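You operate a simulated robot arm through the tools that you are given. There is no shell and no other tool.

The job below is to be done with a simulated robot arm. You get a single attempt, and the scene is never put back.

Task
Zero the black meter, lay the grey magnet in the carrier and slide it to HALF.
Fine: pointer resting in the green, drawer pulled out four fifths or more for the magnet and shut again, other magnet and coil lever left alone.

The check looks at the end state, three seconds after you hand in, the way a careful person would. Anything else that was tipped, shoved, dropped, spilled or broken makes it a failure.

Robot
A 6-joint arm with a fingered hand, fixed in place. Base frame: the origin is at the foot of the arm, x ahead of it, y to its left, z up; the work surface is at about z = 850. Lengths are in mm, angles in rad, forces in N, time in s.
With the tool pointing down near the work surface it reaches from about 300 to 700 mm from the base axis. Its first joint turns from -2.897 to 2.897 rad. Payload 4 kg.
The TCP is the grasp point between the finger pads, 22 mm short of the fingertips. In the tool frame z runs along the fingers and y along their closing line. Largest opening 112 mm; the body of the gripper starts 60 mm behind the TCP. The gripper is a hand of 4 fingers: y runs from the thumb to the fingers, the wrist lies at [0, 0, -218] in the tool frame.
Orientation is told as [roll, pitch, yaw] about the base's x, y, z axes, in that order, counted from this pose: with the fingers straight down and closing along the base's y, the tool's x points along the base's -x, its y along +y and its z along -z.

Tools
- The arm moves only by the tool servo_tool. Its argument "deltas" is a list of rows, each an object of numbers (a shift or turn left out is 0): "dx", "dy", "dz": the shift along the base's x, y, z in mm; "ax", "ay", "az": the turn, a rotation vector about the base's x, y, z in rad. In form: [{"dx": .., "dy": .., "dz": .., "ax": .., "ay": .., "az": ..}, ...]. A call has 1 to 20 rows; each row shifts and turns the commanded pose from where the row before left it. Each row takes 0.2 s and may step no farther than 50 mm and 0.15 rad from the row before; otherwise, the whole call is refused. Where a pose cannot be reached the arm comes as near as it can. A force on the tool above 40 N (or 10 N above the force at the start of the call, whichever is more), or a blocked arm, ends the call early, and 0.2 s more pass. In this call time passes only in rows, and 0.2 s behind the last. It gives the time, the measured TCP pose, the force on the tool (base axes), the opening and the grip force at its end, in the units of the frame above (readings bear some noise), with the torque about the TCP (base axes, N m) and any sound that the robot's microphone picked up.
- Cameras (640 x 400 px; columns grow to the right, rows downward): "scene" is fixed at [400.4, -498.7, 1475.4]; the picture's right is [0.92, -0.39, 0.00], its down [-0.27, -0.64, -0.71] and it looks along [0.28, 0.66, -0.70] (base axes); focal length 324 px, centre (320, 200). "wrist" rides on the gripper at [69, 4, -83] in the tool frame; the picture's right is [-0.06, 1.00, 0.00], its down [-0.76, -0.05, -0.64] and it looks along [-0.64, -0.04, 0.77] (tool axes); focal length 243 px, centre (320, 200). There is no depth. A picture from a camera that has moved, and an enlarged one, comes with that camera's place and axes in the base frame and with its lens.
- grab_frame(camera): a new picture of that camera. It takes no simulated time.
- curl_fingers(finger1, finger2, finger3, thumb_bend): sets how far each is bent, from 0 (flat) to 1 (curled in); at 0.3 the hand is open as for a grip, at 0.7 the pads meet at the TCP. One left out holds its place. A second passes; each finger stops where it meets its share of the squeeze, and holds until it gets a number again. It is the only way to open and close the hand. It gives what a move gives, with no picture; readings hold the bend of each and the force on the fingers (four entries, about 0 where the hand has none), thumb and palm.
- zoom(camera, box): a new picture of the part [left, top, right, bottom] of that camera's present view, enlarged. It takes no simulated time.
- hand_in(): hands the job in; it is judged then, once.

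Places have to be worked out from the pictures, the camera data and where the tool is seen. Open the gripper and draw the arm clear of the work before you hand the job in, unless the task says otherwise.

The tools are called by a JSON object that holds its "fn" and its "kwargs". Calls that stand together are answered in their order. servo_tool: Moves the arm, as the interface text tells. Its arguments: {"type":"object","properties":{"deltas":{"type":"array","items":{"type":"object","properties":{"dx":{"type":"number"},"dy":{"type":"number"},"dz":{"type":"number"},"ax":{"type":"number"},"ay":{"type":"number"},"az":{"type":"number"}}}}},"required":["deltas"]} The other tools are called the same way: curl_fingers (finger1, finger2, finger3, thumb_bend) moves the fingers one by one; grab_frame (camera) takes a picture; zoom (camera, box) takes an enlarged picture of a part of a camera's view; hand_in () hands the job in.

At the start:

```text
clock: 0.0
position: [389.2, -182.0, 1236.5]
ee_rot: [0.002, -0.001, -0.001]
ft_force: [-0.9, 0.3, 0.0]
moment: [-0.02, 0.0, 0.01]
gripper_width: 111.7
grip_force: 0.0
shape: jaw
bend: [0.3, 0.3, 0.3, 0.3]
finger forces: [0.0, 0.1, 0.0, 0.0, 0.1, 0.1]
```

scene: 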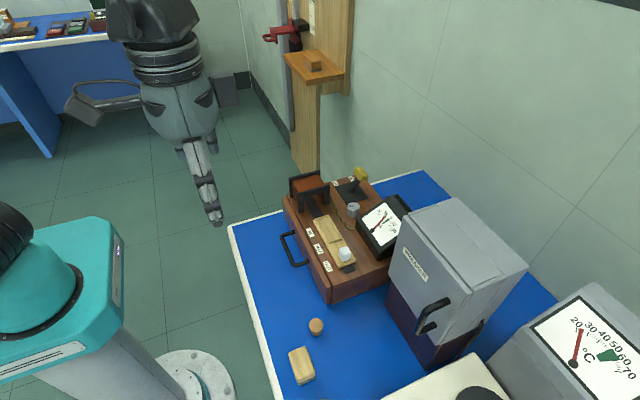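
wrist: 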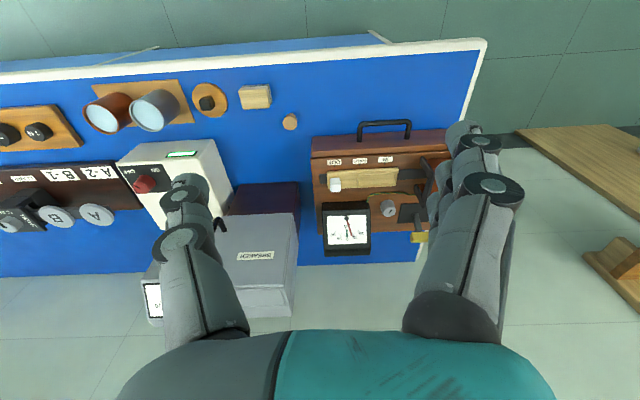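

I'll start by looking closely at the apparatus in both cameras before moving anything.

{"fn": "zoom", "kwargs": {"camera": "scene", "box": [260, 150, 420, 310]}}

{"fn": "zoom", "kwargs": {"camera": "wrist", "box": [290, 100, 470, 270]}}

{"fn": "zoom", "kwargs": {"camera": "scene", "box": [220, 150, 540, 400]}}

```text
2.50 times, centred on (340, 230) of scene
camera zoom: at [400.4, -498.7, 1475.4], right [0.92, -0.39, 0.0], down [-0.27, -0.64, -0.71], along [0.28, 0.66, -0.7], focal length 810 px, centre (270, 125)
```

zoom: 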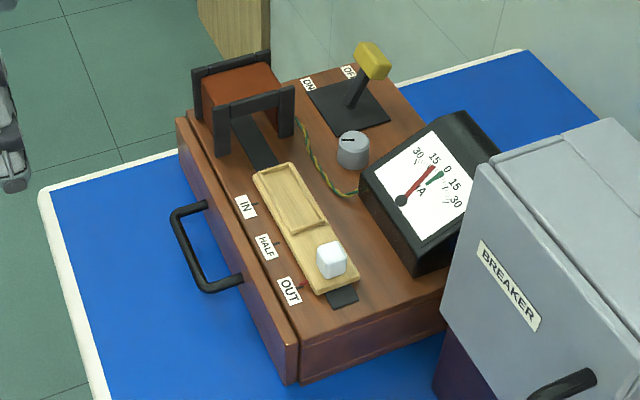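

```text
2.35 times, centred on (380, 185) of wrist
camera zoom: at [319.9, -178.2, 1319.5], right [0.06, 1.0, 0.0], down [0.76, -0.05, 0.64], along [0.64, -0.04, -0.77], focal length 571 px, centre (179, 235)
```

zoom: 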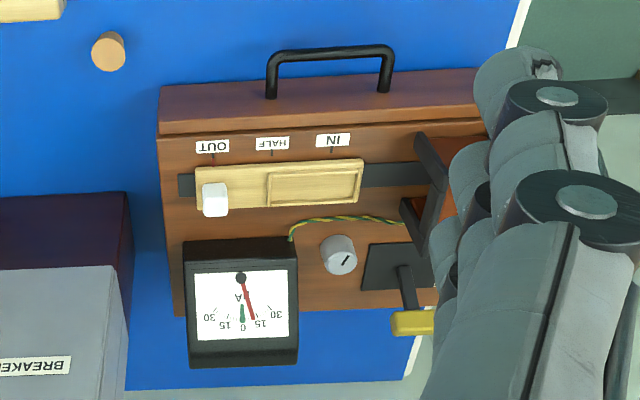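

```text
1.60 times, centred on (380, 275) of scene
camera zoom: at [400.4, -498.7, 1475.4], right [0.92, -0.39, 0.0], down [-0.27, -0.64, -0.71], along [0.28, 0.66, -0.7], focal length 518 px, centre (224, 80)
```

zoom: 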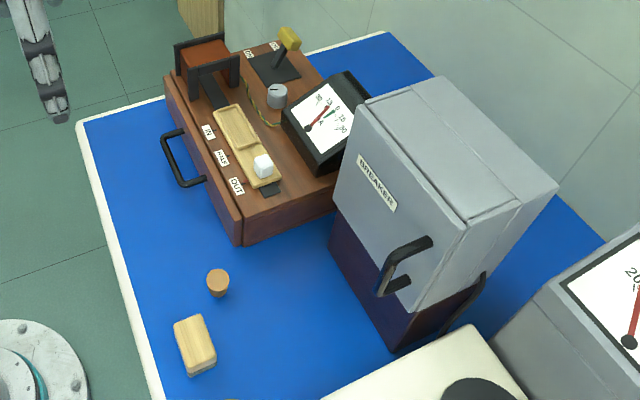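

The box has the drawer front and handle facing the robot (handle bar about [500, -75, 900]), the carrier knob about [590, -167, 956], and the zero knob about [663, -61, 948]. I'll bring the wrist camera nearer for a better view, staying well above everything.

{"fn": "servo_tool", "kwargs": {"deltas": [{"dx": 20, "dy": 25, "dz": -25}, {"dx": 20, "dy": 25, "dz": -25}, {"dx": 20, "dy": 25, "dz": -25}, {"dx": 20, "dy": 25, "dz": -25}]}}

{"fn": "grab_frame", "kwargs": {"camera": "wrist"}}

{"fn": "grab_frame", "kwargs": {"camera": "scene"}}

```text
clock: 1.0
position: [469.4, -79.4, 1136.8]
ee_rot: [0.002, 0.0, -0.002]
ft_force: [-0.2, 0.6, 0.2]
moment: [0.01, -0.01, 0.06]
gripper_width: 111.7
grip_force: 0.0
shape: jaw
bend: [0.3, 0.3, 0.3, 0.3]
finger forces: [0.0, 0.0, 0.0, 0.0, 0.0, 0.1]
```

```text
taken
camera wrist: at [400.1, -76.5, 1219.5], right [0.06, 1.0, 0.0], down [0.76, -0.05, 0.64], along [0.64, -0.04, -0.77], focal length 243 px, centre (320, 200)
```

wrist: 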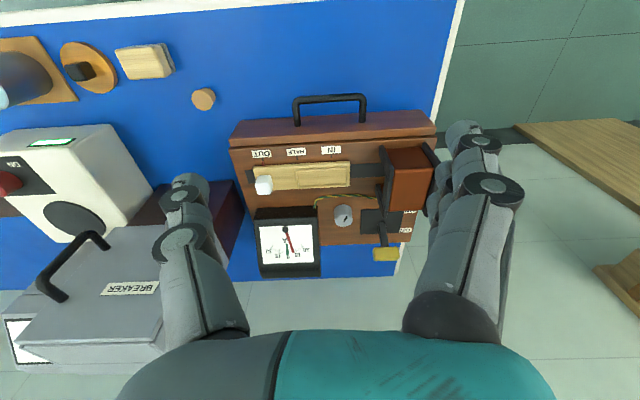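

```text
taken
```

scene: 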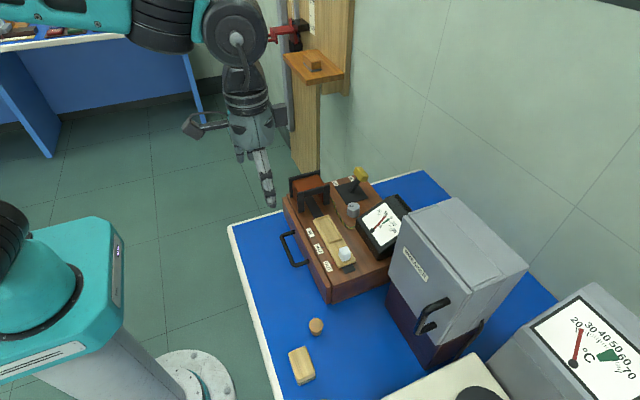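

{"fn": "zoom", "kwargs": {"camera": "wrist", "box": [220, 80, 450, 280]}}

{"fn": "zoom", "kwargs": {"camera": "scene", "box": [170, 60, 370, 220]}}

```text
2.00 times, centred on (335, 180) of wrist
camera zoom: at [400.1, -76.5, 1219.5], right [0.06, 1.0, 0.0], down [0.76, -0.05, 0.64], along [0.64, -0.04, -0.77], focal length 485 px, centre (290, 240)
```

zoom: 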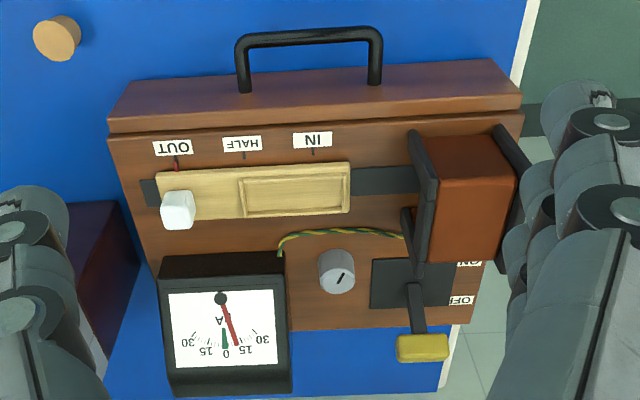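

```text
2.50 times, centred on (270, 140) of scene
camera zoom: at [400.4, -498.7, 1475.4], right [0.92, -0.39, 0.0], down [-0.27, -0.64, -0.71], along [0.28, 0.66, -0.7], focal length 810 px, centre (445, 350)
```

zoom: 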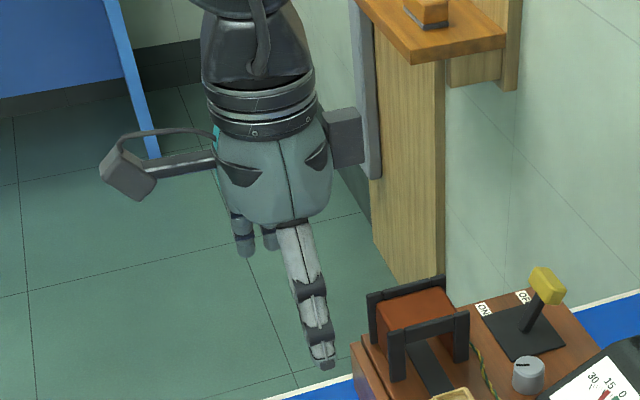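

I'll zoom in further on the coil, knob and lever region and the carrier to get their positions and heights.

{"fn": "zoom", "kwargs": {"camera": "wrist", "box": [330, 120, 450, 270]}}

{"fn": "zoom", "kwargs": {"camera": "scene", "box": [280, 160, 380, 230]}}

{"fn": "zoom", "kwargs": {"camera": "wrist", "box": [225, 130, 365, 285]}}

{"fn": "zoom", "kwargs": {"camera": "scene", "box": [270, 210, 410, 310]}}

```text
2.67 times, centred on (390, 195) of wrist
camera zoom: at [400.1, -76.5, 1219.5], right [0.06, 1.0, 0.0], down [0.76, -0.05, 0.64], along [0.64, -0.04, -0.77], focal length 647 px, centre (133, 213)
```

zoom: 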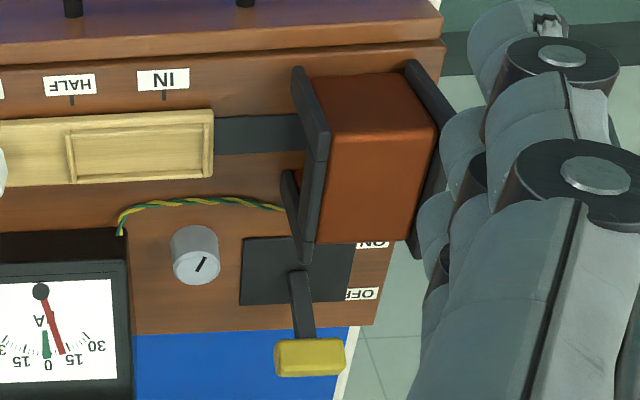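

```text
5.71 times, centred on (330, 195) of scene
camera zoom: at [400.4, -498.7, 1475.4], right [0.92, -0.39, 0.0], down [-0.27, -0.64, -0.71], along [0.28, 0.66, -0.7], focal length 1852 px, centre (263, 229)
```

zoom: 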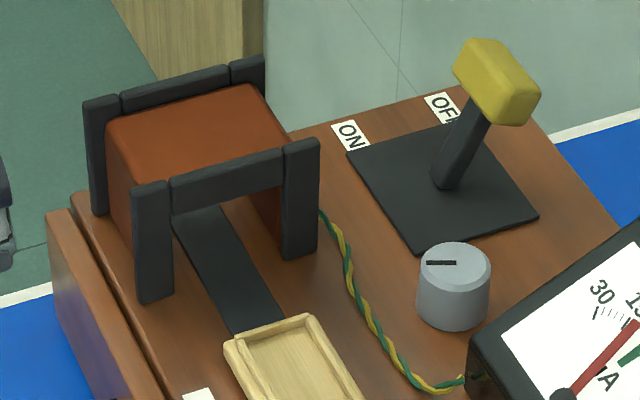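

```text
2.58 times, centred on (295, 208) of wrist
camera zoom: at [400.1, -76.5, 1219.5], right [0.06, 1.0, 0.0], down [0.76, -0.05, 0.64], along [0.64, -0.04, -0.77], focal length 626 px, centre (384, 181)
```

zoom: 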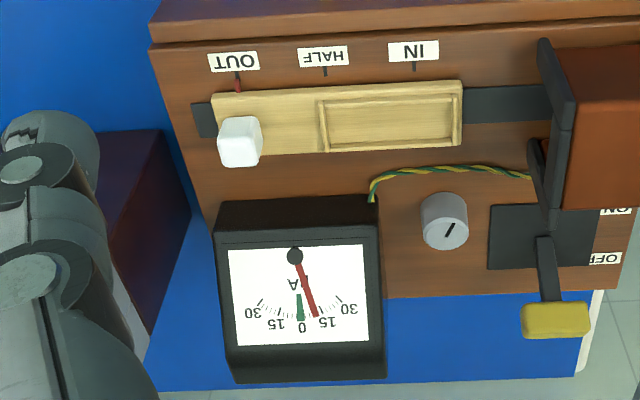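

```text
4.00 times, centred on (340, 260) of scene
camera zoom: at [400.4, -498.7, 1475.4], right [0.92, -0.39, 0.0], down [-0.27, -0.64, -0.71], along [0.28, 0.66, -0.7], focal length 1296 px, centre (240, -40)
```

zoom: 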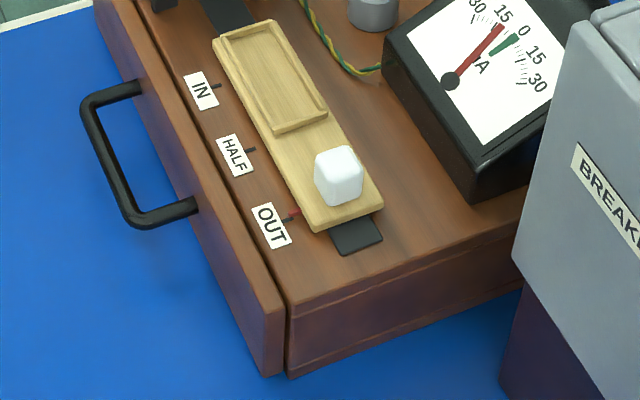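

The knob is about 28 mm across and 24 mm high near [658, -55], with the meter's edge at y≈-97 and the coil/lever tops below z≈1000. I'll move to hover above the knob at TCP z≈1060 and check the offset with the wrist camera.

{"fn": "servo_tool", "kwargs": {"deltas": [{"dx": 37.7, "dy": 4.9, "dz": -15.4}, {"dx": 37.7, "dy": 4.9, "dz": -15.4}, {"dx": 37.7, "dy": 4.9, "dz": -15.4}, {"dx": 37.7, "dy": 4.9, "dz": -15.4}, {"dx": 37.7, "dy": 4.9, "dz": -15.4}]}}

{"fn": "grab_frame", "kwargs": {"camera": "wrist"}}

{"fn": "grab_frame", "kwargs": {"camera": "scene"}}

```text
clock: 2.2
position: [659.2, -54.2, 1059.2]
ee_rot: [0.001, -0.001, 0.0]
ft_force: [0.1, -0.2, 1.1]
moment: [0.01, -0.03, -0.02]
gripper_width: 111.8
grip_force: 0.0
shape: jaw
bend: [0.3, 0.3, 0.3, 0.3]
finger forces: [0.1, 0.0, 0.1, 0.0, 0.0, 0.0]
```

```text
taken
camera wrist: at [589.1, -52.6, 1142.7], right [0.06, 1.0, 0.0], down [0.76, -0.05, 0.64], along [0.64, -0.04, -0.77], focal length 243 px, centre (320, 200)
```

wrist: 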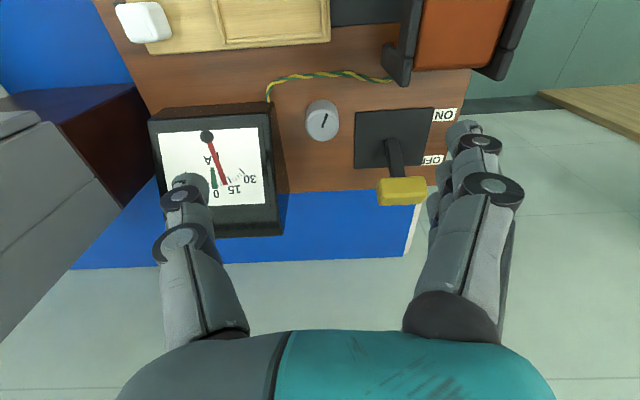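

```text
taken
```

scene: 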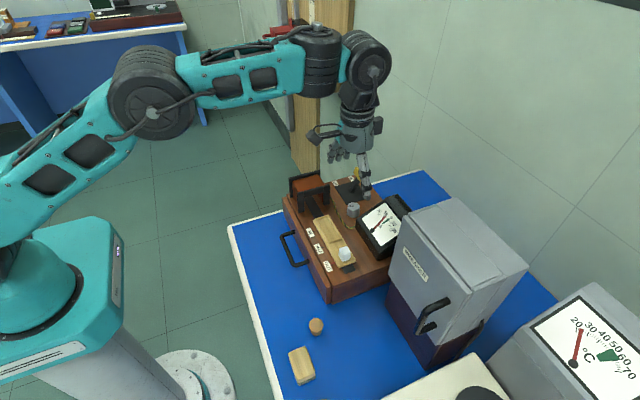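

The knob's top centre projects to about [667, -54], so I'm close. I'll pre-close the fingers here (well above everything) so that they clear the lever and the meter on the way down.

{"fn": "curl_fingers", "kwargs": {"finger1": 0.52, "finger2": 0.52, "finger3": 0.52, "thumb_bend": 0.52}}

{"fn": "grab_frame", "kwargs": {"camera": "wrist"}}

{"fn": "zoom", "kwargs": {"camera": "scene", "box": [290, 110, 430, 250]}}

```text
clock: 3.2
position: [658.7, -56.1, 1059.2]
ee_rot: [0.002, -0.003, 0.001]
ft_force: [0.9, -0.1, 0.5]
moment: [0.01, -0.02, -0.03]
gripper_width: 52.7
grip_force: 0.0
shape: fingers
bend: [0.52, 0.52, 0.52, 0.52]
finger forces: [0.0, 0.0, 0.1, 0.1, 0.0, 0.0]
```

```text
taken
camera wrist: at [589.2, -52.8, 1142.3], right [0.06, 1.0, 0.0], down [0.76, -0.05, 0.64], along [0.64, -0.04, -0.77], focal length 243 px, centre (320, 200)
```

wrist: 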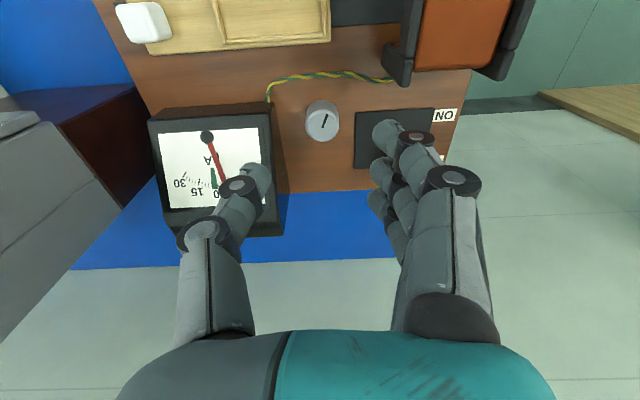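

```text
2.86 times, centred on (360, 180) of scene
camera zoom: at [400.4, -498.7, 1475.4], right [0.92, -0.39, 0.0], down [-0.27, -0.64, -0.71], along [0.28, 0.66, -0.7], focal length 926 px, centre (206, 257)
```

zoom: 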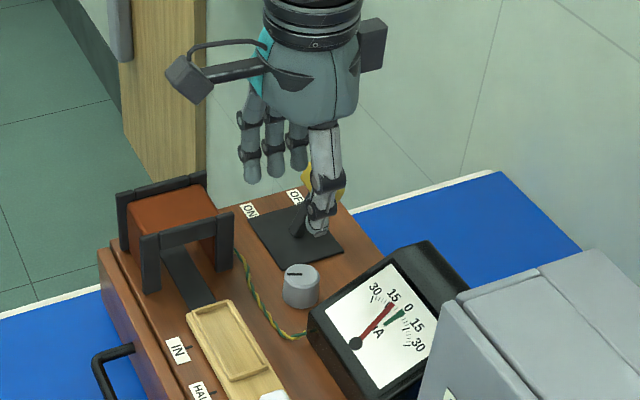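

The pre-closed fingers are about 53 mm apart with 22 mm finger spacing. Before descending I want a sharp look at the clearance to the coil leg, lever and meter around the knob.

{"fn": "zoom", "kwargs": {"camera": "wrist", "box": [230, 40, 470, 220]}}

{"fn": "zoom", "kwargs": {"camera": "scene", "box": [320, 150, 420, 250]}}

```text
2.22 times, centred on (350, 130) of wrist
camera zoom: at [589.2, -52.8, 1142.3], right [0.06, 1.0, 0.0], down [0.76, -0.05, 0.64], along [0.64, -0.04, -0.77], focal length 539 px, centre (253, 356)
```

zoom: 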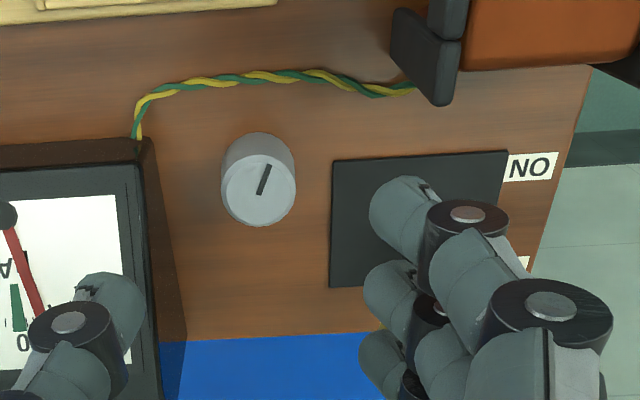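

```text
4.00 times, centred on (370, 200) of scene
camera zoom: at [400.4, -498.7, 1475.4], right [0.92, -0.39, 0.0], down [-0.27, -0.64, -0.71], along [0.28, 0.66, -0.7], focal length 1296 px, centre (120, 200)
```

zoom: 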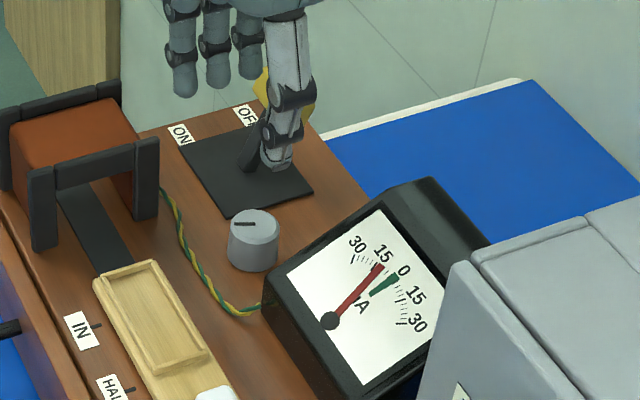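

The knob centre works out to [668, -55] with its top at z≈954; the coil leg corner is at [633, -6] and the lever block starts at about [706, -12]. To shrink the hand's footprint I'll test curling fingers 1 and 3 out of the way in free air so only finger 2 and the thumb pinch.

{"fn": "curl_fingers", "kwargs": {"finger1": 1.0, "finger2": 0.55, "finger3": 1.0, "thumb_bend": 0.55}}

{"fn": "grab_frame", "kwargs": {"camera": "wrist"}}

{"fn": "zoom", "kwargs": {"camera": "scene", "box": [290, 110, 430, 250]}}

```text
clock: 4.2
position: [660.1, -56.3, 1059.5]
ee_rot: [0.002, 0.0, 0.001]
ft_force: [-0.3, 0.0, -0.6]
moment: [-0.01, -0.02, 0.03]
gripper_width: 35.5
grip_force: 0.0
shape: fingers
bend: [1.0, 0.55, 1.0, 0.55]
finger forces: [0.0, 0.0, 0.1, 0.0, 0.1, 0.0]
```

```text
taken
camera wrist: at [589.2, -52.8, 1142.4], right [0.06, 1.0, 0.0], down [0.76, -0.05, 0.64], along [0.64, -0.04, -0.77], focal length 243 px, centre (320, 200)
```

wrist: 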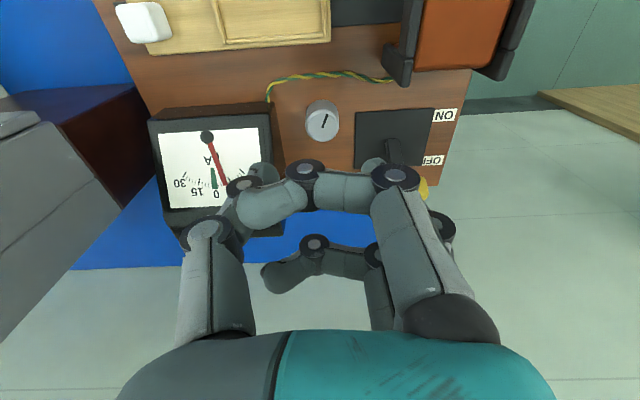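

```text
2.86 times, centred on (360, 180) of scene
camera zoom: at [400.4, -498.7, 1475.4], right [0.92, -0.39, 0.0], down [-0.27, -0.64, -0.71], along [0.28, 0.66, -0.7], focal length 926 px, centre (206, 257)
```

zoom: 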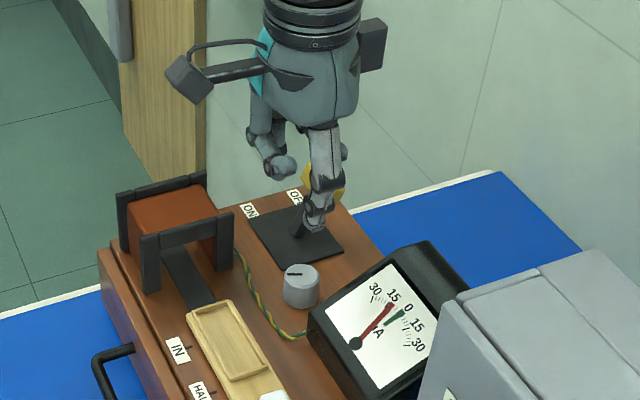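

Fingers 1 and 3 tuck up to about 20 mm above the TCP, leaving a slim thumb/finger-2 pinch. I'll shift over the knob centre and descend partway, then check alignment.

{"fn": "servo_tool", "kwargs": {"deltas": [{"dx": 9.6, "dy": 1.8, "dz": 0}, {"dz": -25}, {"dz": -25}, {"dz": -17}]}}

{"fn": "grab_frame", "kwargs": {"camera": "wrist"}}

{"fn": "zoom", "kwargs": {"camera": "scene", "box": [310, 140, 410, 240]}}

```text
clock: 5.2
position: [667.5, -53.8, 992.6]
ee_rot: [0.003, -0.003, 0.002]
ft_force: [-1.7, 5.1, 3.8]
moment: [-0.19, 0.01, -0.05]
gripper_width: 34.9
grip_force: 3.1
shape: fingers
bend: [1.0, 0.55, 1.0, 0.56]
finger forces: [0.0, 0.0, 0.0, 0.0, 6.5, 0.0]
```

```text
taken
camera wrist: at [598.4, -51.0, 1075.3], right [0.06, 1.0, 0.0], down [0.76, -0.05, 0.64], along [0.64, -0.04, -0.77], focal length 243 px, centre (320, 200)
```

wrist: 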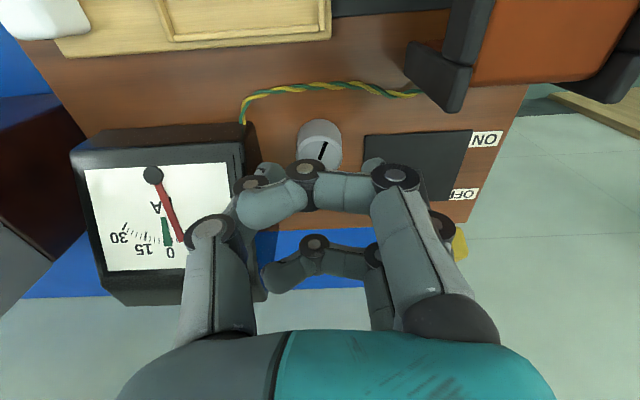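

```text
4.00 times, centred on (360, 190) of scene
camera zoom: at [400.4, -498.7, 1475.4], right [0.92, -0.39, 0.0], down [-0.27, -0.64, -0.71], along [0.28, 0.66, -0.7], focal length 1296 px, centre (160, 240)
```

zoom: 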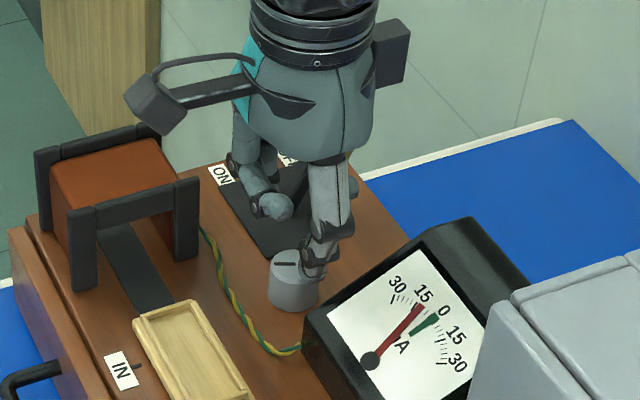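

The thumb reads 6.5 N: its outer knuckle is resting on the meter's top edge (meter slopes up to z≈1000), so this hand orientation is too wide there. I'll lift straight up and turn the hand by +90° so the thumb goes on the +x side and the fingers on the -x side of the knob, clear of the meter.

{"fn": "servo_tool", "kwargs": {"deltas": [{"dy": 1, "dz": 10}, {"dz": 30}, {"dz": 30}]}}

{"fn": "servo_tool", "kwargs": {"deltas": [{"az": 0.1428}, {"az": 0.1428}, {"az": 0.1428}, {"az": 0.1428}, {"az": 0.1428}, {"az": 0.1428}, {"az": 0.1428}, {"az": 0.1428}, {"az": 0.1428}, {"az": 0.1428}, {"az": 0.1428}]}}

{"fn": "grab_frame", "kwargs": {"camera": "wrist"}}

{"fn": "zoom", "kwargs": {"camera": "scene", "box": [270, 120, 430, 260]}}

```text
clock: 6.0
position: [668.6, -53.9, 1062.4]
ee_rot: [0.002, -0.002, 0.001]
ft_force: [-0.7, 0.8, -0.1]
moment: [0.01, -0.02, 0.0]
gripper_width: 35.3
grip_force: 0.1
shape: fingers
bend: [1.0, 0.55, 1.0, 0.55]
finger forces: [0.0, 0.1, 0.0, 0.1, 0.0, 0.0]
```

```text
clock: 8.4
position: [666.8, -54.2, 1062.9]
ee_rot: [-0.002, 0.0, 1.575]
ft_force: [-0.6, 1.0, -0.1]
moment: [-0.01, -0.02, 0.0]
gripper_width: 35.3
grip_force: 0.0
shape: fingers
bend: [1.0, 0.55, 1.0, 0.55]
finger forces: [0.0, 0.1, 0.0, 0.0, 0.0, 0.1]
```

```text
taken
camera wrist: at [663.5, -124.4, 1145.8], right [-1.0, 0.06, 0.0], down [0.05, 0.77, 0.64], along [0.04, 0.64, -0.77], focal length 243 px, centre (320, 200)
```

wrist: 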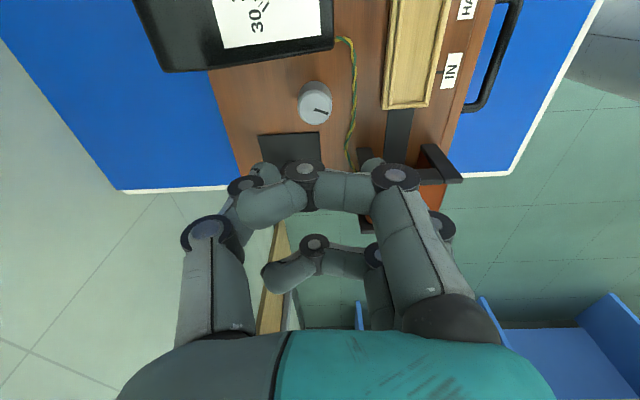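

```text
2.86 times, centred on (350, 190) of scene
camera zoom: at [400.4, -498.7, 1475.4], right [0.92, -0.39, 0.0], down [-0.27, -0.64, -0.71], along [0.28, 0.66, -0.7], focal length 926 px, centre (234, 229)
```

zoom: 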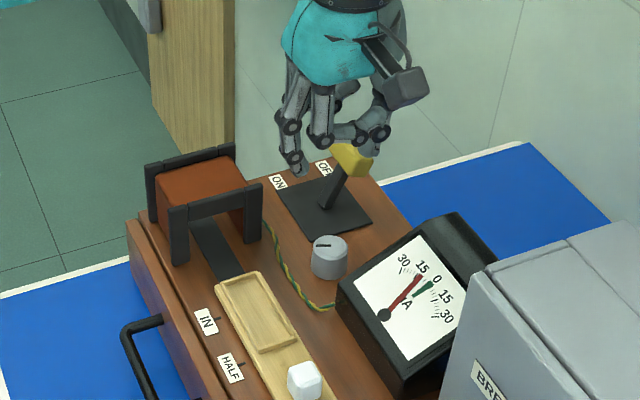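

Now I'll check the knob offset accurately from this orientation.

{"fn": "zoom", "kwargs": {"camera": "wrist", "box": [240, 50, 400, 170]}}

{"fn": "zoom", "kwargs": {"camera": "scene", "box": [310, 190, 420, 260]}}

```text
3.33 times, centred on (320, 110) of wrist
camera zoom: at [663.5, -124.4, 1145.8], right [-1.0, 0.06, 0.0], down [0.05, 0.77, 0.64], along [0.04, 0.64, -0.77], focal length 809 px, centre (320, 500)
```

zoom: 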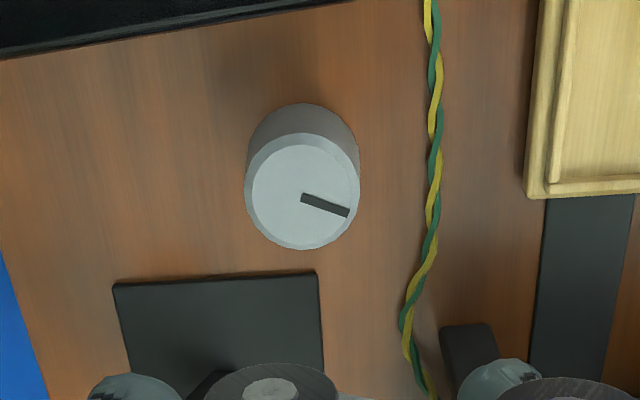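

```text
5.71 times, centred on (365, 225) of scene
camera zoom: at [400.4, -498.7, 1475.4], right [0.92, -0.39, 0.0], down [-0.27, -0.64, -0.71], along [0.28, 0.66, -0.7], focal length 1852 px, centre (63, 57)
```

zoom: 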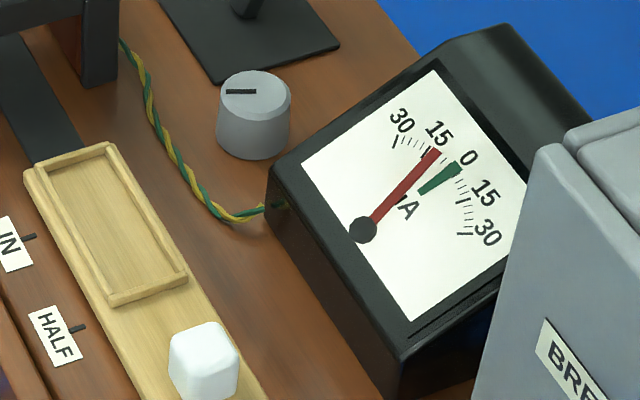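

Combining the views (look-direction bias of ~4 mm in each), the knob is at about [671, -55]. I'll shift +3.5 mm in x and descend in steps with the fingers on the -x side, keeping an eye on force.

{"fn": "servo_tool", "kwargs": {"deltas": [{"dx": 3.5}, {"dz": -25}, {"dz": -25}, {"dz": -15}]}}

{"fn": "grab_frame", "kwargs": {"camera": "wrist"}}

{"fn": "zoom", "kwargs": {"camera": "scene", "box": [300, 140, 420, 260]}}

```text
clock: 9.4
position: [669.7, -54.3, 997.2]
ee_rot: [0.0, -0.001, 1.571]
ft_force: [0.0, 0.0, -1.3]
moment: [-0.02, -0.04, 0.01]
gripper_width: 35.2
grip_force: 0.0
shape: fingers
bend: [1.0, 0.55, 1.0, 0.55]
finger forces: [0.1, 0.0, 0.0, 0.1, 0.0, 0.0]
```

```text
taken
camera wrist: at [666.3, -124.7, 1080.3], right [-1.0, 0.06, 0.0], down [0.05, 0.76, 0.64], along [0.04, 0.64, -0.77], focal length 243 px, centre (320, 200)
```

wrist: 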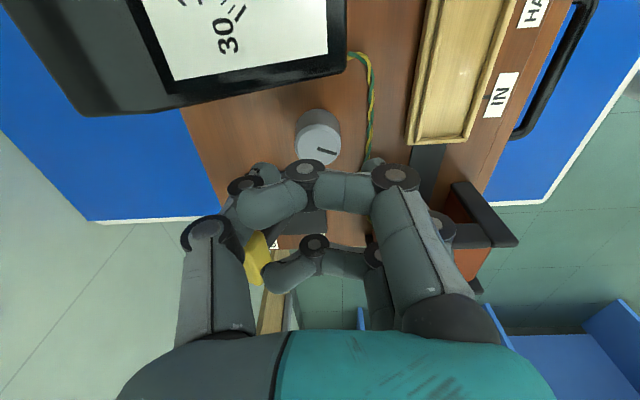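

```text
3.33 times, centred on (360, 200) of scene
camera zoom: at [400.4, -498.7, 1475.4], right [0.92, -0.39, 0.0], down [-0.27, -0.64, -0.71], along [0.28, 0.66, -0.7], focal length 1080 px, centre (187, 200)
```

zoom: 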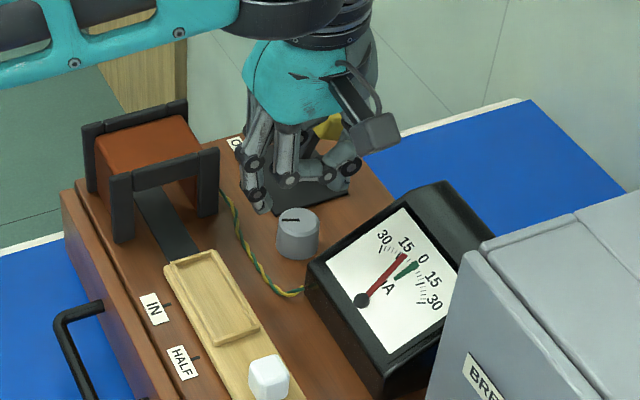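

Aligned within about 1 mm (knob ≈[671, -56], TCP [670.3, -55.7]). Descend to z≈962 so the fingertips straddle the knob.

{"fn": "servo_tool", "kwargs": {"deltas": [{"dz": -12}, {"dz": -12}, {"dz": -11}]}}

{"fn": "grab_frame", "kwargs": {"camera": "wrist"}}

{"fn": "zoom", "kwargs": {"camera": "scene", "box": [300, 140, 420, 260]}}

```text
clock: 10.2
position: [671.1, -54.0, 961.3]
ee_rot: [0.001, 0.001, 1.571]
ft_force: [-0.9, -0.4, 0.4]
moment: [-0.01, 0.01, 0.0]
gripper_width: 35.0
grip_force: 0.1
shape: fingers
bend: [1.0, 0.55, 1.0, 0.55]
finger forces: [0.0, 0.0, 0.0, 0.1, 0.0, 0.0]
```

```text
taken
camera wrist: at [666.4, -124.7, 1045.3], right [-1.0, 0.06, 0.0], down [0.05, 0.76, 0.64], along [0.04, 0.64, -0.77], focal length 243 px, centre (320, 200)
```

wrist: 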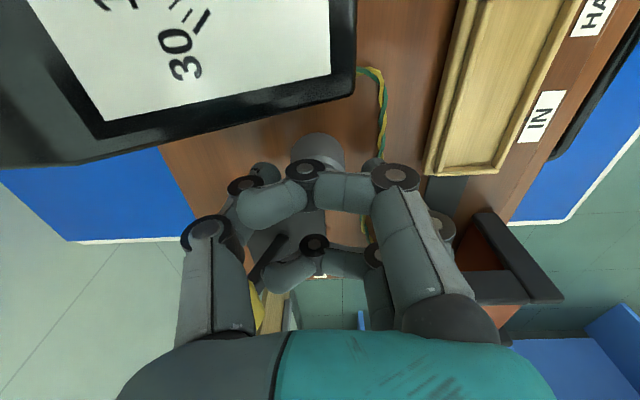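

```text
3.33 times, centred on (360, 200) of scene
camera zoom: at [400.4, -498.7, 1475.4], right [0.92, -0.39, 0.0], down [-0.27, -0.64, -0.71], along [0.28, 0.66, -0.7], focal length 1080 px, centre (187, 200)
```

zoom: 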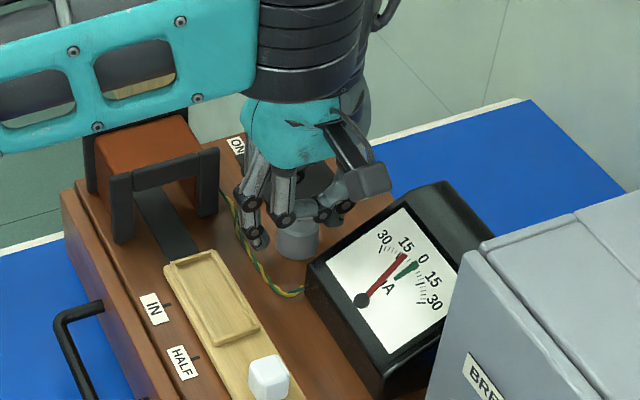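

No contact and the fingertips straddle the knob. Now pinch the knob with finger 2 and thumb.

{"fn": "curl_fingers", "kwargs": {"finger2": 0.66, "thumb_bend": 0.66}}

{"fn": "zoom", "kwargs": {"camera": "scene", "box": [300, 140, 420, 260]}}

```text
clock: 11.2
position: [670.6, -54.6, 962.0]
ee_rot: [0.002, 0.0, 1.571]
ft_force: [3.2, 0.0, -1.1]
moment: [-0.01, -0.07, -0.01]
gripper_width: 33.1
grip_force: 4.4
shape: fingers
bend: [1.0, 0.61, 1.0, 0.62]
finger forces: [0.1, 2.6, 0.0, 0.1, 6.1, 0.0]
```

```text
3.33 times, centred on (360, 200) of scene
camera zoom: at [400.4, -498.7, 1475.4], right [0.92, -0.39, 0.0], down [-0.27, -0.64, -0.71], along [0.28, 0.66, -0.7], focal length 1080 px, centre (187, 200)
```

zoom: 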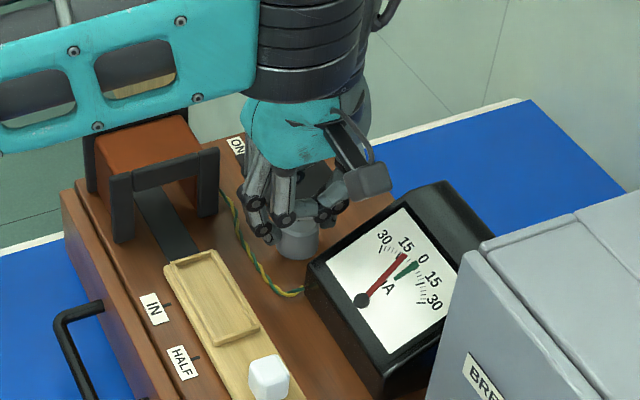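

The knob is gripped lightly (2.6 N / 6.1 N). I'll turn by a small +0.15 rad and watch which way the pointer moves.

{"fn": "servo_tool", "kwargs": {"deltas": [{"az": 0.08}, {"az": 0.07}]}}

{"fn": "zoom", "kwargs": {"camera": "scene", "box": [310, 170, 410, 250]}}

```text
clock: 11.8
position: [671.7, -53.2, 962.1]
ee_rot: [0.002, 0.0, 1.721]
ft_force: [4.3, -0.2, -1.7]
moment: [-0.06, -0.06, -0.03]
gripper_width: 33.2
grip_force: 4.4
shape: fingers
bend: [1.0, 0.61, 1.0, 0.62]
finger forces: [0.0, 2.7, 0.1, 0.0, 5.8, 0.0]
```

```text
5.00 times, centred on (360, 210) of scene
camera zoom: at [400.4, -498.7, 1475.4], right [0.92, -0.39, 0.0], down [-0.27, -0.64, -0.71], along [0.28, 0.66, -0.7], focal length 1620 px, centre (120, 150)
```

zoom: 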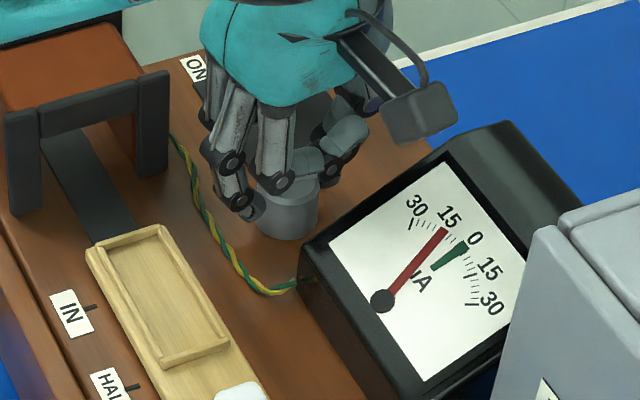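

The pointer change is too small to judge at this scale; I'll zoom tightly on the dial.

{"fn": "zoom", "kwargs": {"camera": "scene", "box": [360, 200, 410, 250]}}

```text
8.00 times, centred on (385, 225) of scene
camera zoom: at [400.4, -498.7, 1475.4], right [0.92, -0.39, 0.0], down [-0.27, -0.64, -0.71], along [0.28, 0.66, -0.7], focal length 2592 px, centre (-200, 0)
```

zoom: 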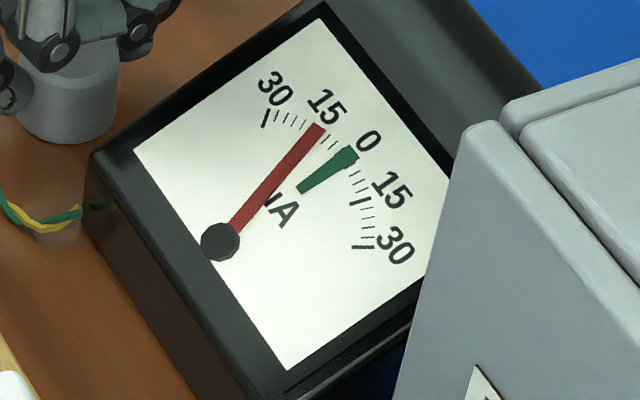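

Pointer now at about the 15 tick side, pivot (220,242), tip (320,125) in this view. I'll turn a further +0.15 rad and compare in the same view.

{"fn": "servo_tool", "kwargs": {"deltas": [{"az": 0.08}, {"az": 0.07}]}}

{"fn": "zoom", "kwargs": {"camera": "scene", "box": [360, 200, 410, 250]}}

{"fn": "grab_frame", "kwargs": {"camera": "wrist"}}

```text
clock: 12.4
position: [670.2, -54.0, 962.5]
ee_rot: [0.001, 0.0, 1.871]
ft_force: [2.6, -1.4, -1.7]
moment: [-0.02, -0.05, 0.0]
gripper_width: 33.1
grip_force: 4.2
shape: fingers
bend: [1.0, 0.61, 1.0, 0.63]
finger forces: [0.0, 3.4, 0.0, 0.0, 5.4, 0.0]
```

```text
8.00 times, centred on (385, 225) of scene
camera zoom: at [400.4, -498.7, 1475.4], right [0.92, -0.39, 0.0], down [-0.27, -0.64, -0.71], along [0.28, 0.66, -0.7], focal length 2592 px, centre (-200, 0)
```

zoom: 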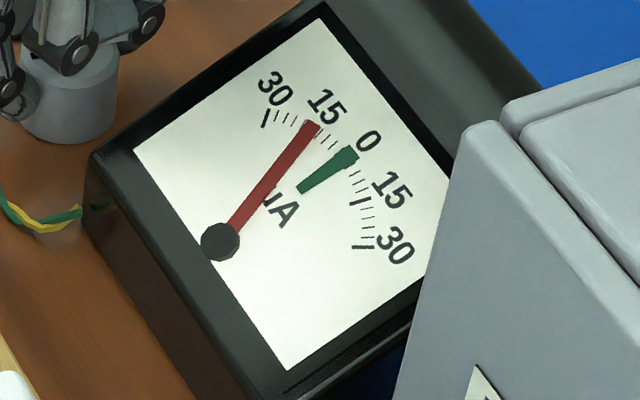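

```text
taken
camera wrist: at [687.2, -122.7, 1045.2], right [-0.97, -0.24, 0.0], down [-0.18, 0.75, 0.64], along [-0.15, 0.62, -0.77], focal length 243 px, centre (320, 200)
```

wrist: 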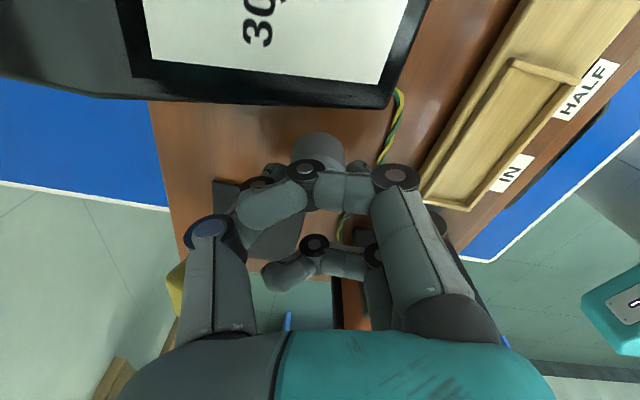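

Turning counter-clockwise moved the pointer the wrong way (~2.7° of image angle per 0.15 rad), so I need clockwise, roughly 0.95 rad in total. I'll turn -0.6 rad first and look.

{"fn": "servo_tool", "kwargs": {"deltas": [{"az": -0.1}, {"az": -0.1}, {"az": -0.1}, {"az": -0.1}, {"az": -0.1}, {"az": -0.1}]}}

{"fn": "zoom", "kwargs": {"camera": "scene", "box": [360, 200, 410, 250]}}

{"fn": "grab_frame", "kwargs": {"camera": "wrist"}}

```text
clock: 13.8
position: [670.9, -54.5, 962.4]
ee_rot: [0.003, 0.0, 1.268]
ft_force: [3.3, 0.1, -2.0]
moment: [-0.01, -0.06, -0.01]
gripper_width: 33.1
grip_force: 4.8
shape: fingers
bend: [1.0, 0.61, 1.0, 0.63]
finger forces: [0.1, 2.8, 0.1, 0.0, 6.2, 0.1]
```

```text
8.00 times, centred on (385, 225) of scene
camera zoom: at [400.4, -498.7, 1475.4], right [0.92, -0.39, 0.0], down [-0.27, -0.64, -0.71], along [0.28, 0.66, -0.7], focal length 2592 px, centre (-200, 0)
```

zoom: 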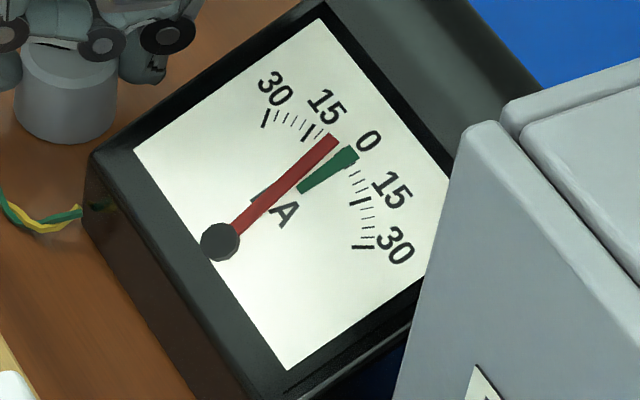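

```text
taken
camera wrist: at [646.3, -120.2, 1045.2], right [-0.93, 0.36, 0.0], down [0.27, 0.72, 0.64], along [0.23, 0.6, -0.77], focal length 243 px, centre (320, 200)
```

wrist: 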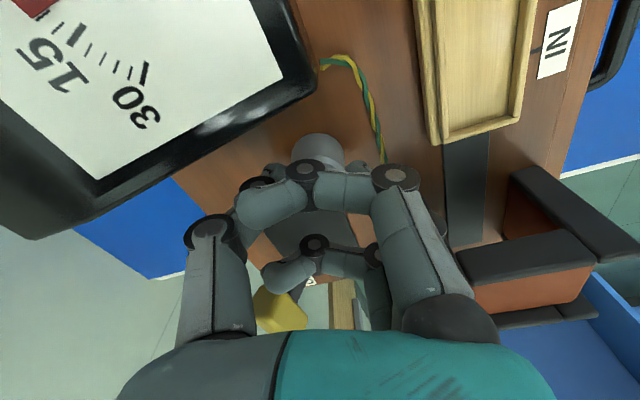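

Clockwise works: pointer is about half-way to green (0.6 rad gave ~9.6°; ~9° remains). The thumb still has roughly 25 mm to the meter, so I'll continue -0.3 rad and check.

{"fn": "servo_tool", "kwargs": {"deltas": [{"az": -0.1}, {"az": -0.1}, {"az": -0.1}]}}

{"fn": "zoom", "kwargs": {"camera": "scene", "box": [360, 200, 410, 250]}}

{"fn": "grab_frame", "kwargs": {"camera": "wrist"}}

```text
clock: 14.6
position: [670.7, -53.8, 961.1]
ee_rot: [0.002, 0.0, 0.969]
ft_force: [5.9, -0.5, -2.2]
moment: [0.01, -0.04, 0.01]
gripper_width: 33.1
grip_force: 4.2
shape: fingers
bend: [1.0, 0.61, 1.0, 0.63]
finger forces: [0.1, 2.4, 0.0, 0.0, 6.4, 0.0]
```

```text
8.00 times, centred on (385, 225) of scene
camera zoom: at [400.4, -498.7, 1475.4], right [0.92, -0.39, 0.0], down [-0.27, -0.64, -0.71], along [0.28, 0.66, -0.7], focal length 2592 px, centre (-200, 0)
```

zoom: 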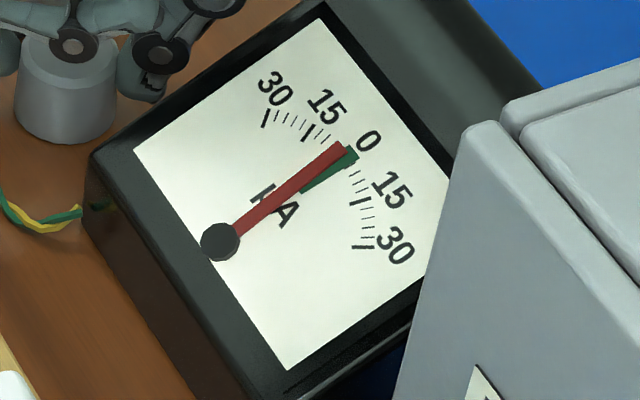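

```text
taken
camera wrist: at [628.1, -109.8, 1045.4], right [-0.79, 0.62, 0.0], down [0.47, 0.6, 0.64], along [0.4, 0.51, -0.77], focal length 243 px, centre (320, 200)
```

wrist: 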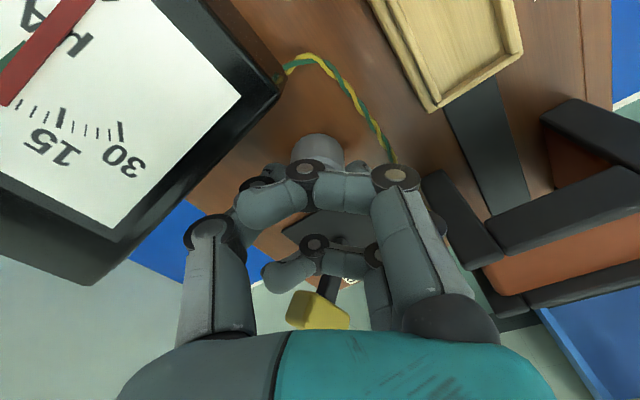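

Pointer is touching the green's edge; about 5° more (≈0.35 rad) is needed, but the thumb is nearing the meter. I'll release slightly, lift off the knob, turn the hand back and regrip.

{"fn": "curl_fingers", "kwargs": {"finger2": 0.55, "thumb_bend": 0.57}}

{"fn": "servo_tool", "kwargs": {"deltas": [{"dz": 15}, {"dz": 20}, {"dz": 20}]}}

{"fn": "zoom", "kwargs": {"camera": "scene", "box": [360, 200, 410, 250]}}

```text
clock: 15.6
position: [670.6, -53.0, 962.4]
ee_rot: [0.0, -0.001, 0.97]
ft_force: [-0.5, 0.3, -0.5]
moment: [0.0, 0.01, 0.04]
gripper_width: 35.1
grip_force: 0.0
shape: fingers
bend: [1.0, 0.55, 1.0, 0.56]
finger forces: [0.0, 0.0, 0.0, 0.0, 0.0, 0.0]
```

```text
clock: 16.4
position: [671.2, -54.6, 1016.2]
ee_rot: [0.003, -0.001, 0.97]
ft_force: [-0.9, 0.0, -1.2]
moment: [0.0, -0.01, -0.01]
gripper_width: 34.8
grip_force: 0.2
shape: fingers
bend: [1.0, 0.55, 1.0, 0.56]
finger forces: [0.1, 0.0, 0.1, 0.0, 0.1, 0.0]
```

```text
8.00 times, centred on (385, 225) of scene
camera zoom: at [400.4, -498.7, 1475.4], right [0.92, -0.39, 0.0], down [-0.27, -0.64, -0.71], along [0.28, 0.66, -0.7], focal length 2592 px, centre (-200, 0)
```

zoom: 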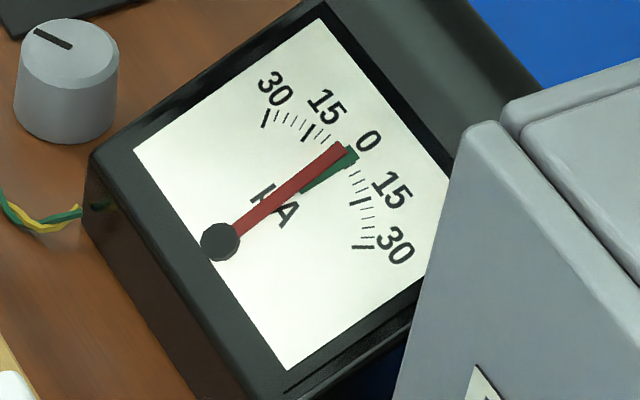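

Pointer held its place. Turn the hand back +0.75 rad at this height, then descend and regrip.

{"fn": "servo_tool", "kwargs": {"deltas": [{"az": 0.125}, {"az": 0.125}, {"az": 0.125}, {"az": 0.125}, {"az": 0.125}, {"az": 0.125}, {"dz": -18}, {"dz": -18}, {"dz": -18}]}}

{"fn": "curl_fingers", "kwargs": {"finger2": 0.66, "thumb_bend": 0.66}}

{"fn": "zoom", "kwargs": {"camera": "scene", "box": [360, 200, 410, 250]}}

```text
clock: 18.4
position: [671.7, -53.9, 962.8]
ee_rot: [0.002, 0.0, 1.721]
ft_force: [-1.1, -0.3, -0.1]
moment: [0.0, 0.0, -0.01]
gripper_width: 35.1
grip_force: 0.0
shape: fingers
bend: [1.0, 0.55, 1.0, 0.56]
finger forces: [0.0, 0.1, 0.0, 0.0, 0.1, 0.1]
```

```text
clock: 19.4
position: [670.3, -53.6, 961.3]
ee_rot: [0.002, 0.001, 1.721]
ft_force: [3.5, 0.3, -2.5]
moment: [0.02, -0.04, -0.02]
gripper_width: 33.1
grip_force: 4.2
shape: fingers
bend: [1.0, 0.61, 1.0, 0.62]
finger forces: [0.0, 2.8, 0.0, 0.0, 6.1, 0.0]
```

```text
8.00 times, centred on (385, 225) of scene
camera zoom: at [400.4, -498.7, 1475.4], right [0.92, -0.39, 0.0], down [-0.27, -0.64, -0.71], along [0.28, 0.66, -0.7], focal length 2592 px, centre (-200, 0)
```

zoom: 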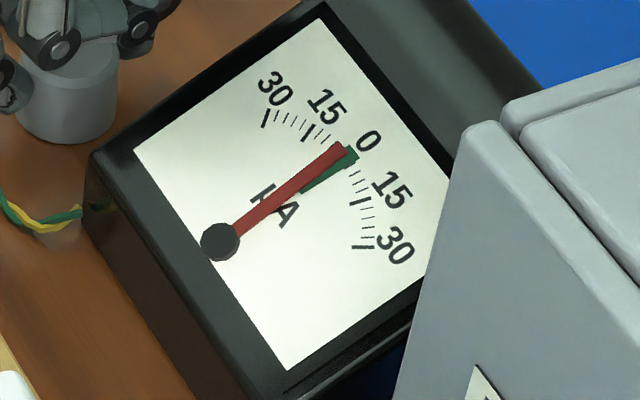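

Gripped again with the pointer unchanged. Turn -0.3 rad and check.

{"fn": "servo_tool", "kwargs": {"deltas": [{"az": -0.1}, {"az": -0.1}, {"az": -0.1}]}}

{"fn": "zoom", "kwargs": {"camera": "scene", "box": [360, 200, 410, 250]}}

```text
clock: 20.2
position: [670.8, -53.3, 963.2]
ee_rot: [0.002, 0.0, 1.419]
ft_force: [2.6, 0.5, -3.1]
moment: [0.06, -0.02, 0.02]
gripper_width: 33.2
grip_force: 4.0
shape: fingers
bend: [1.0, 0.61, 1.0, 0.62]
finger forces: [0.1, 3.0, 0.0, 0.1, 5.7, 0.1]
```

```text
8.00 times, centred on (385, 225) of scene
camera zoom: at [400.4, -498.7, 1475.4], right [0.92, -0.39, 0.0], down [-0.27, -0.64, -0.71], along [0.28, 0.66, -0.7], focal length 2592 px, centre (-200, 0)
```

zoom: 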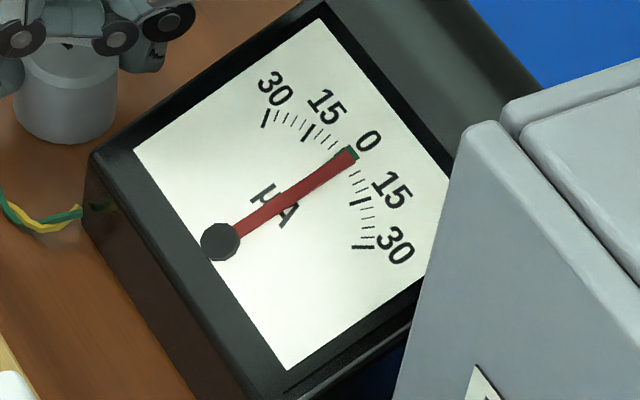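

The pointer now covers the green; I'll zoom in to judge centring.

{"fn": "zoom", "kwargs": {"camera": "scene", "box": [380, 208, 410, 238]}}

{"fn": "grab_frame", "kwargs": {"camera": "wrist"}}

```text
13.33 times, centred on (395, 223) of scene
camera zoom: at [400.4, -498.7, 1475.4], right [0.92, -0.39, 0.0], down [-0.27, -0.64, -0.71], along [0.28, 0.66, -0.7], focal length 4320 px, centre (-680, -107)
```

zoom: 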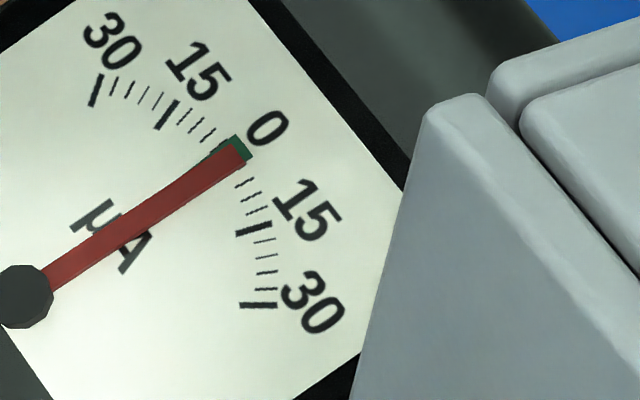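

```text
taken
camera wrist: at [656.3, -123.1, 1046.4], right [-0.98, 0.21, 0.0], down [0.16, 0.75, 0.64], along [0.14, 0.63, -0.77], focal length 243 px, centre (320, 200)
```

wrist: 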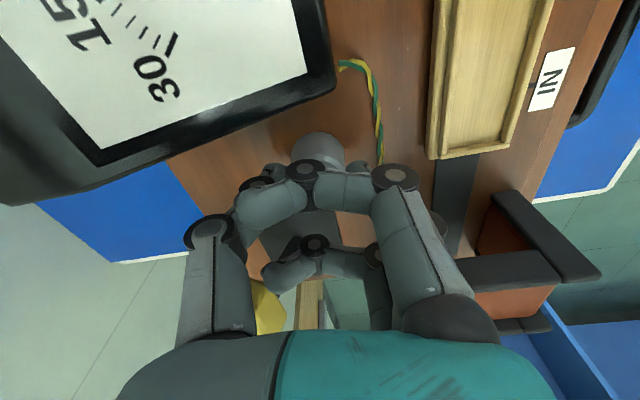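

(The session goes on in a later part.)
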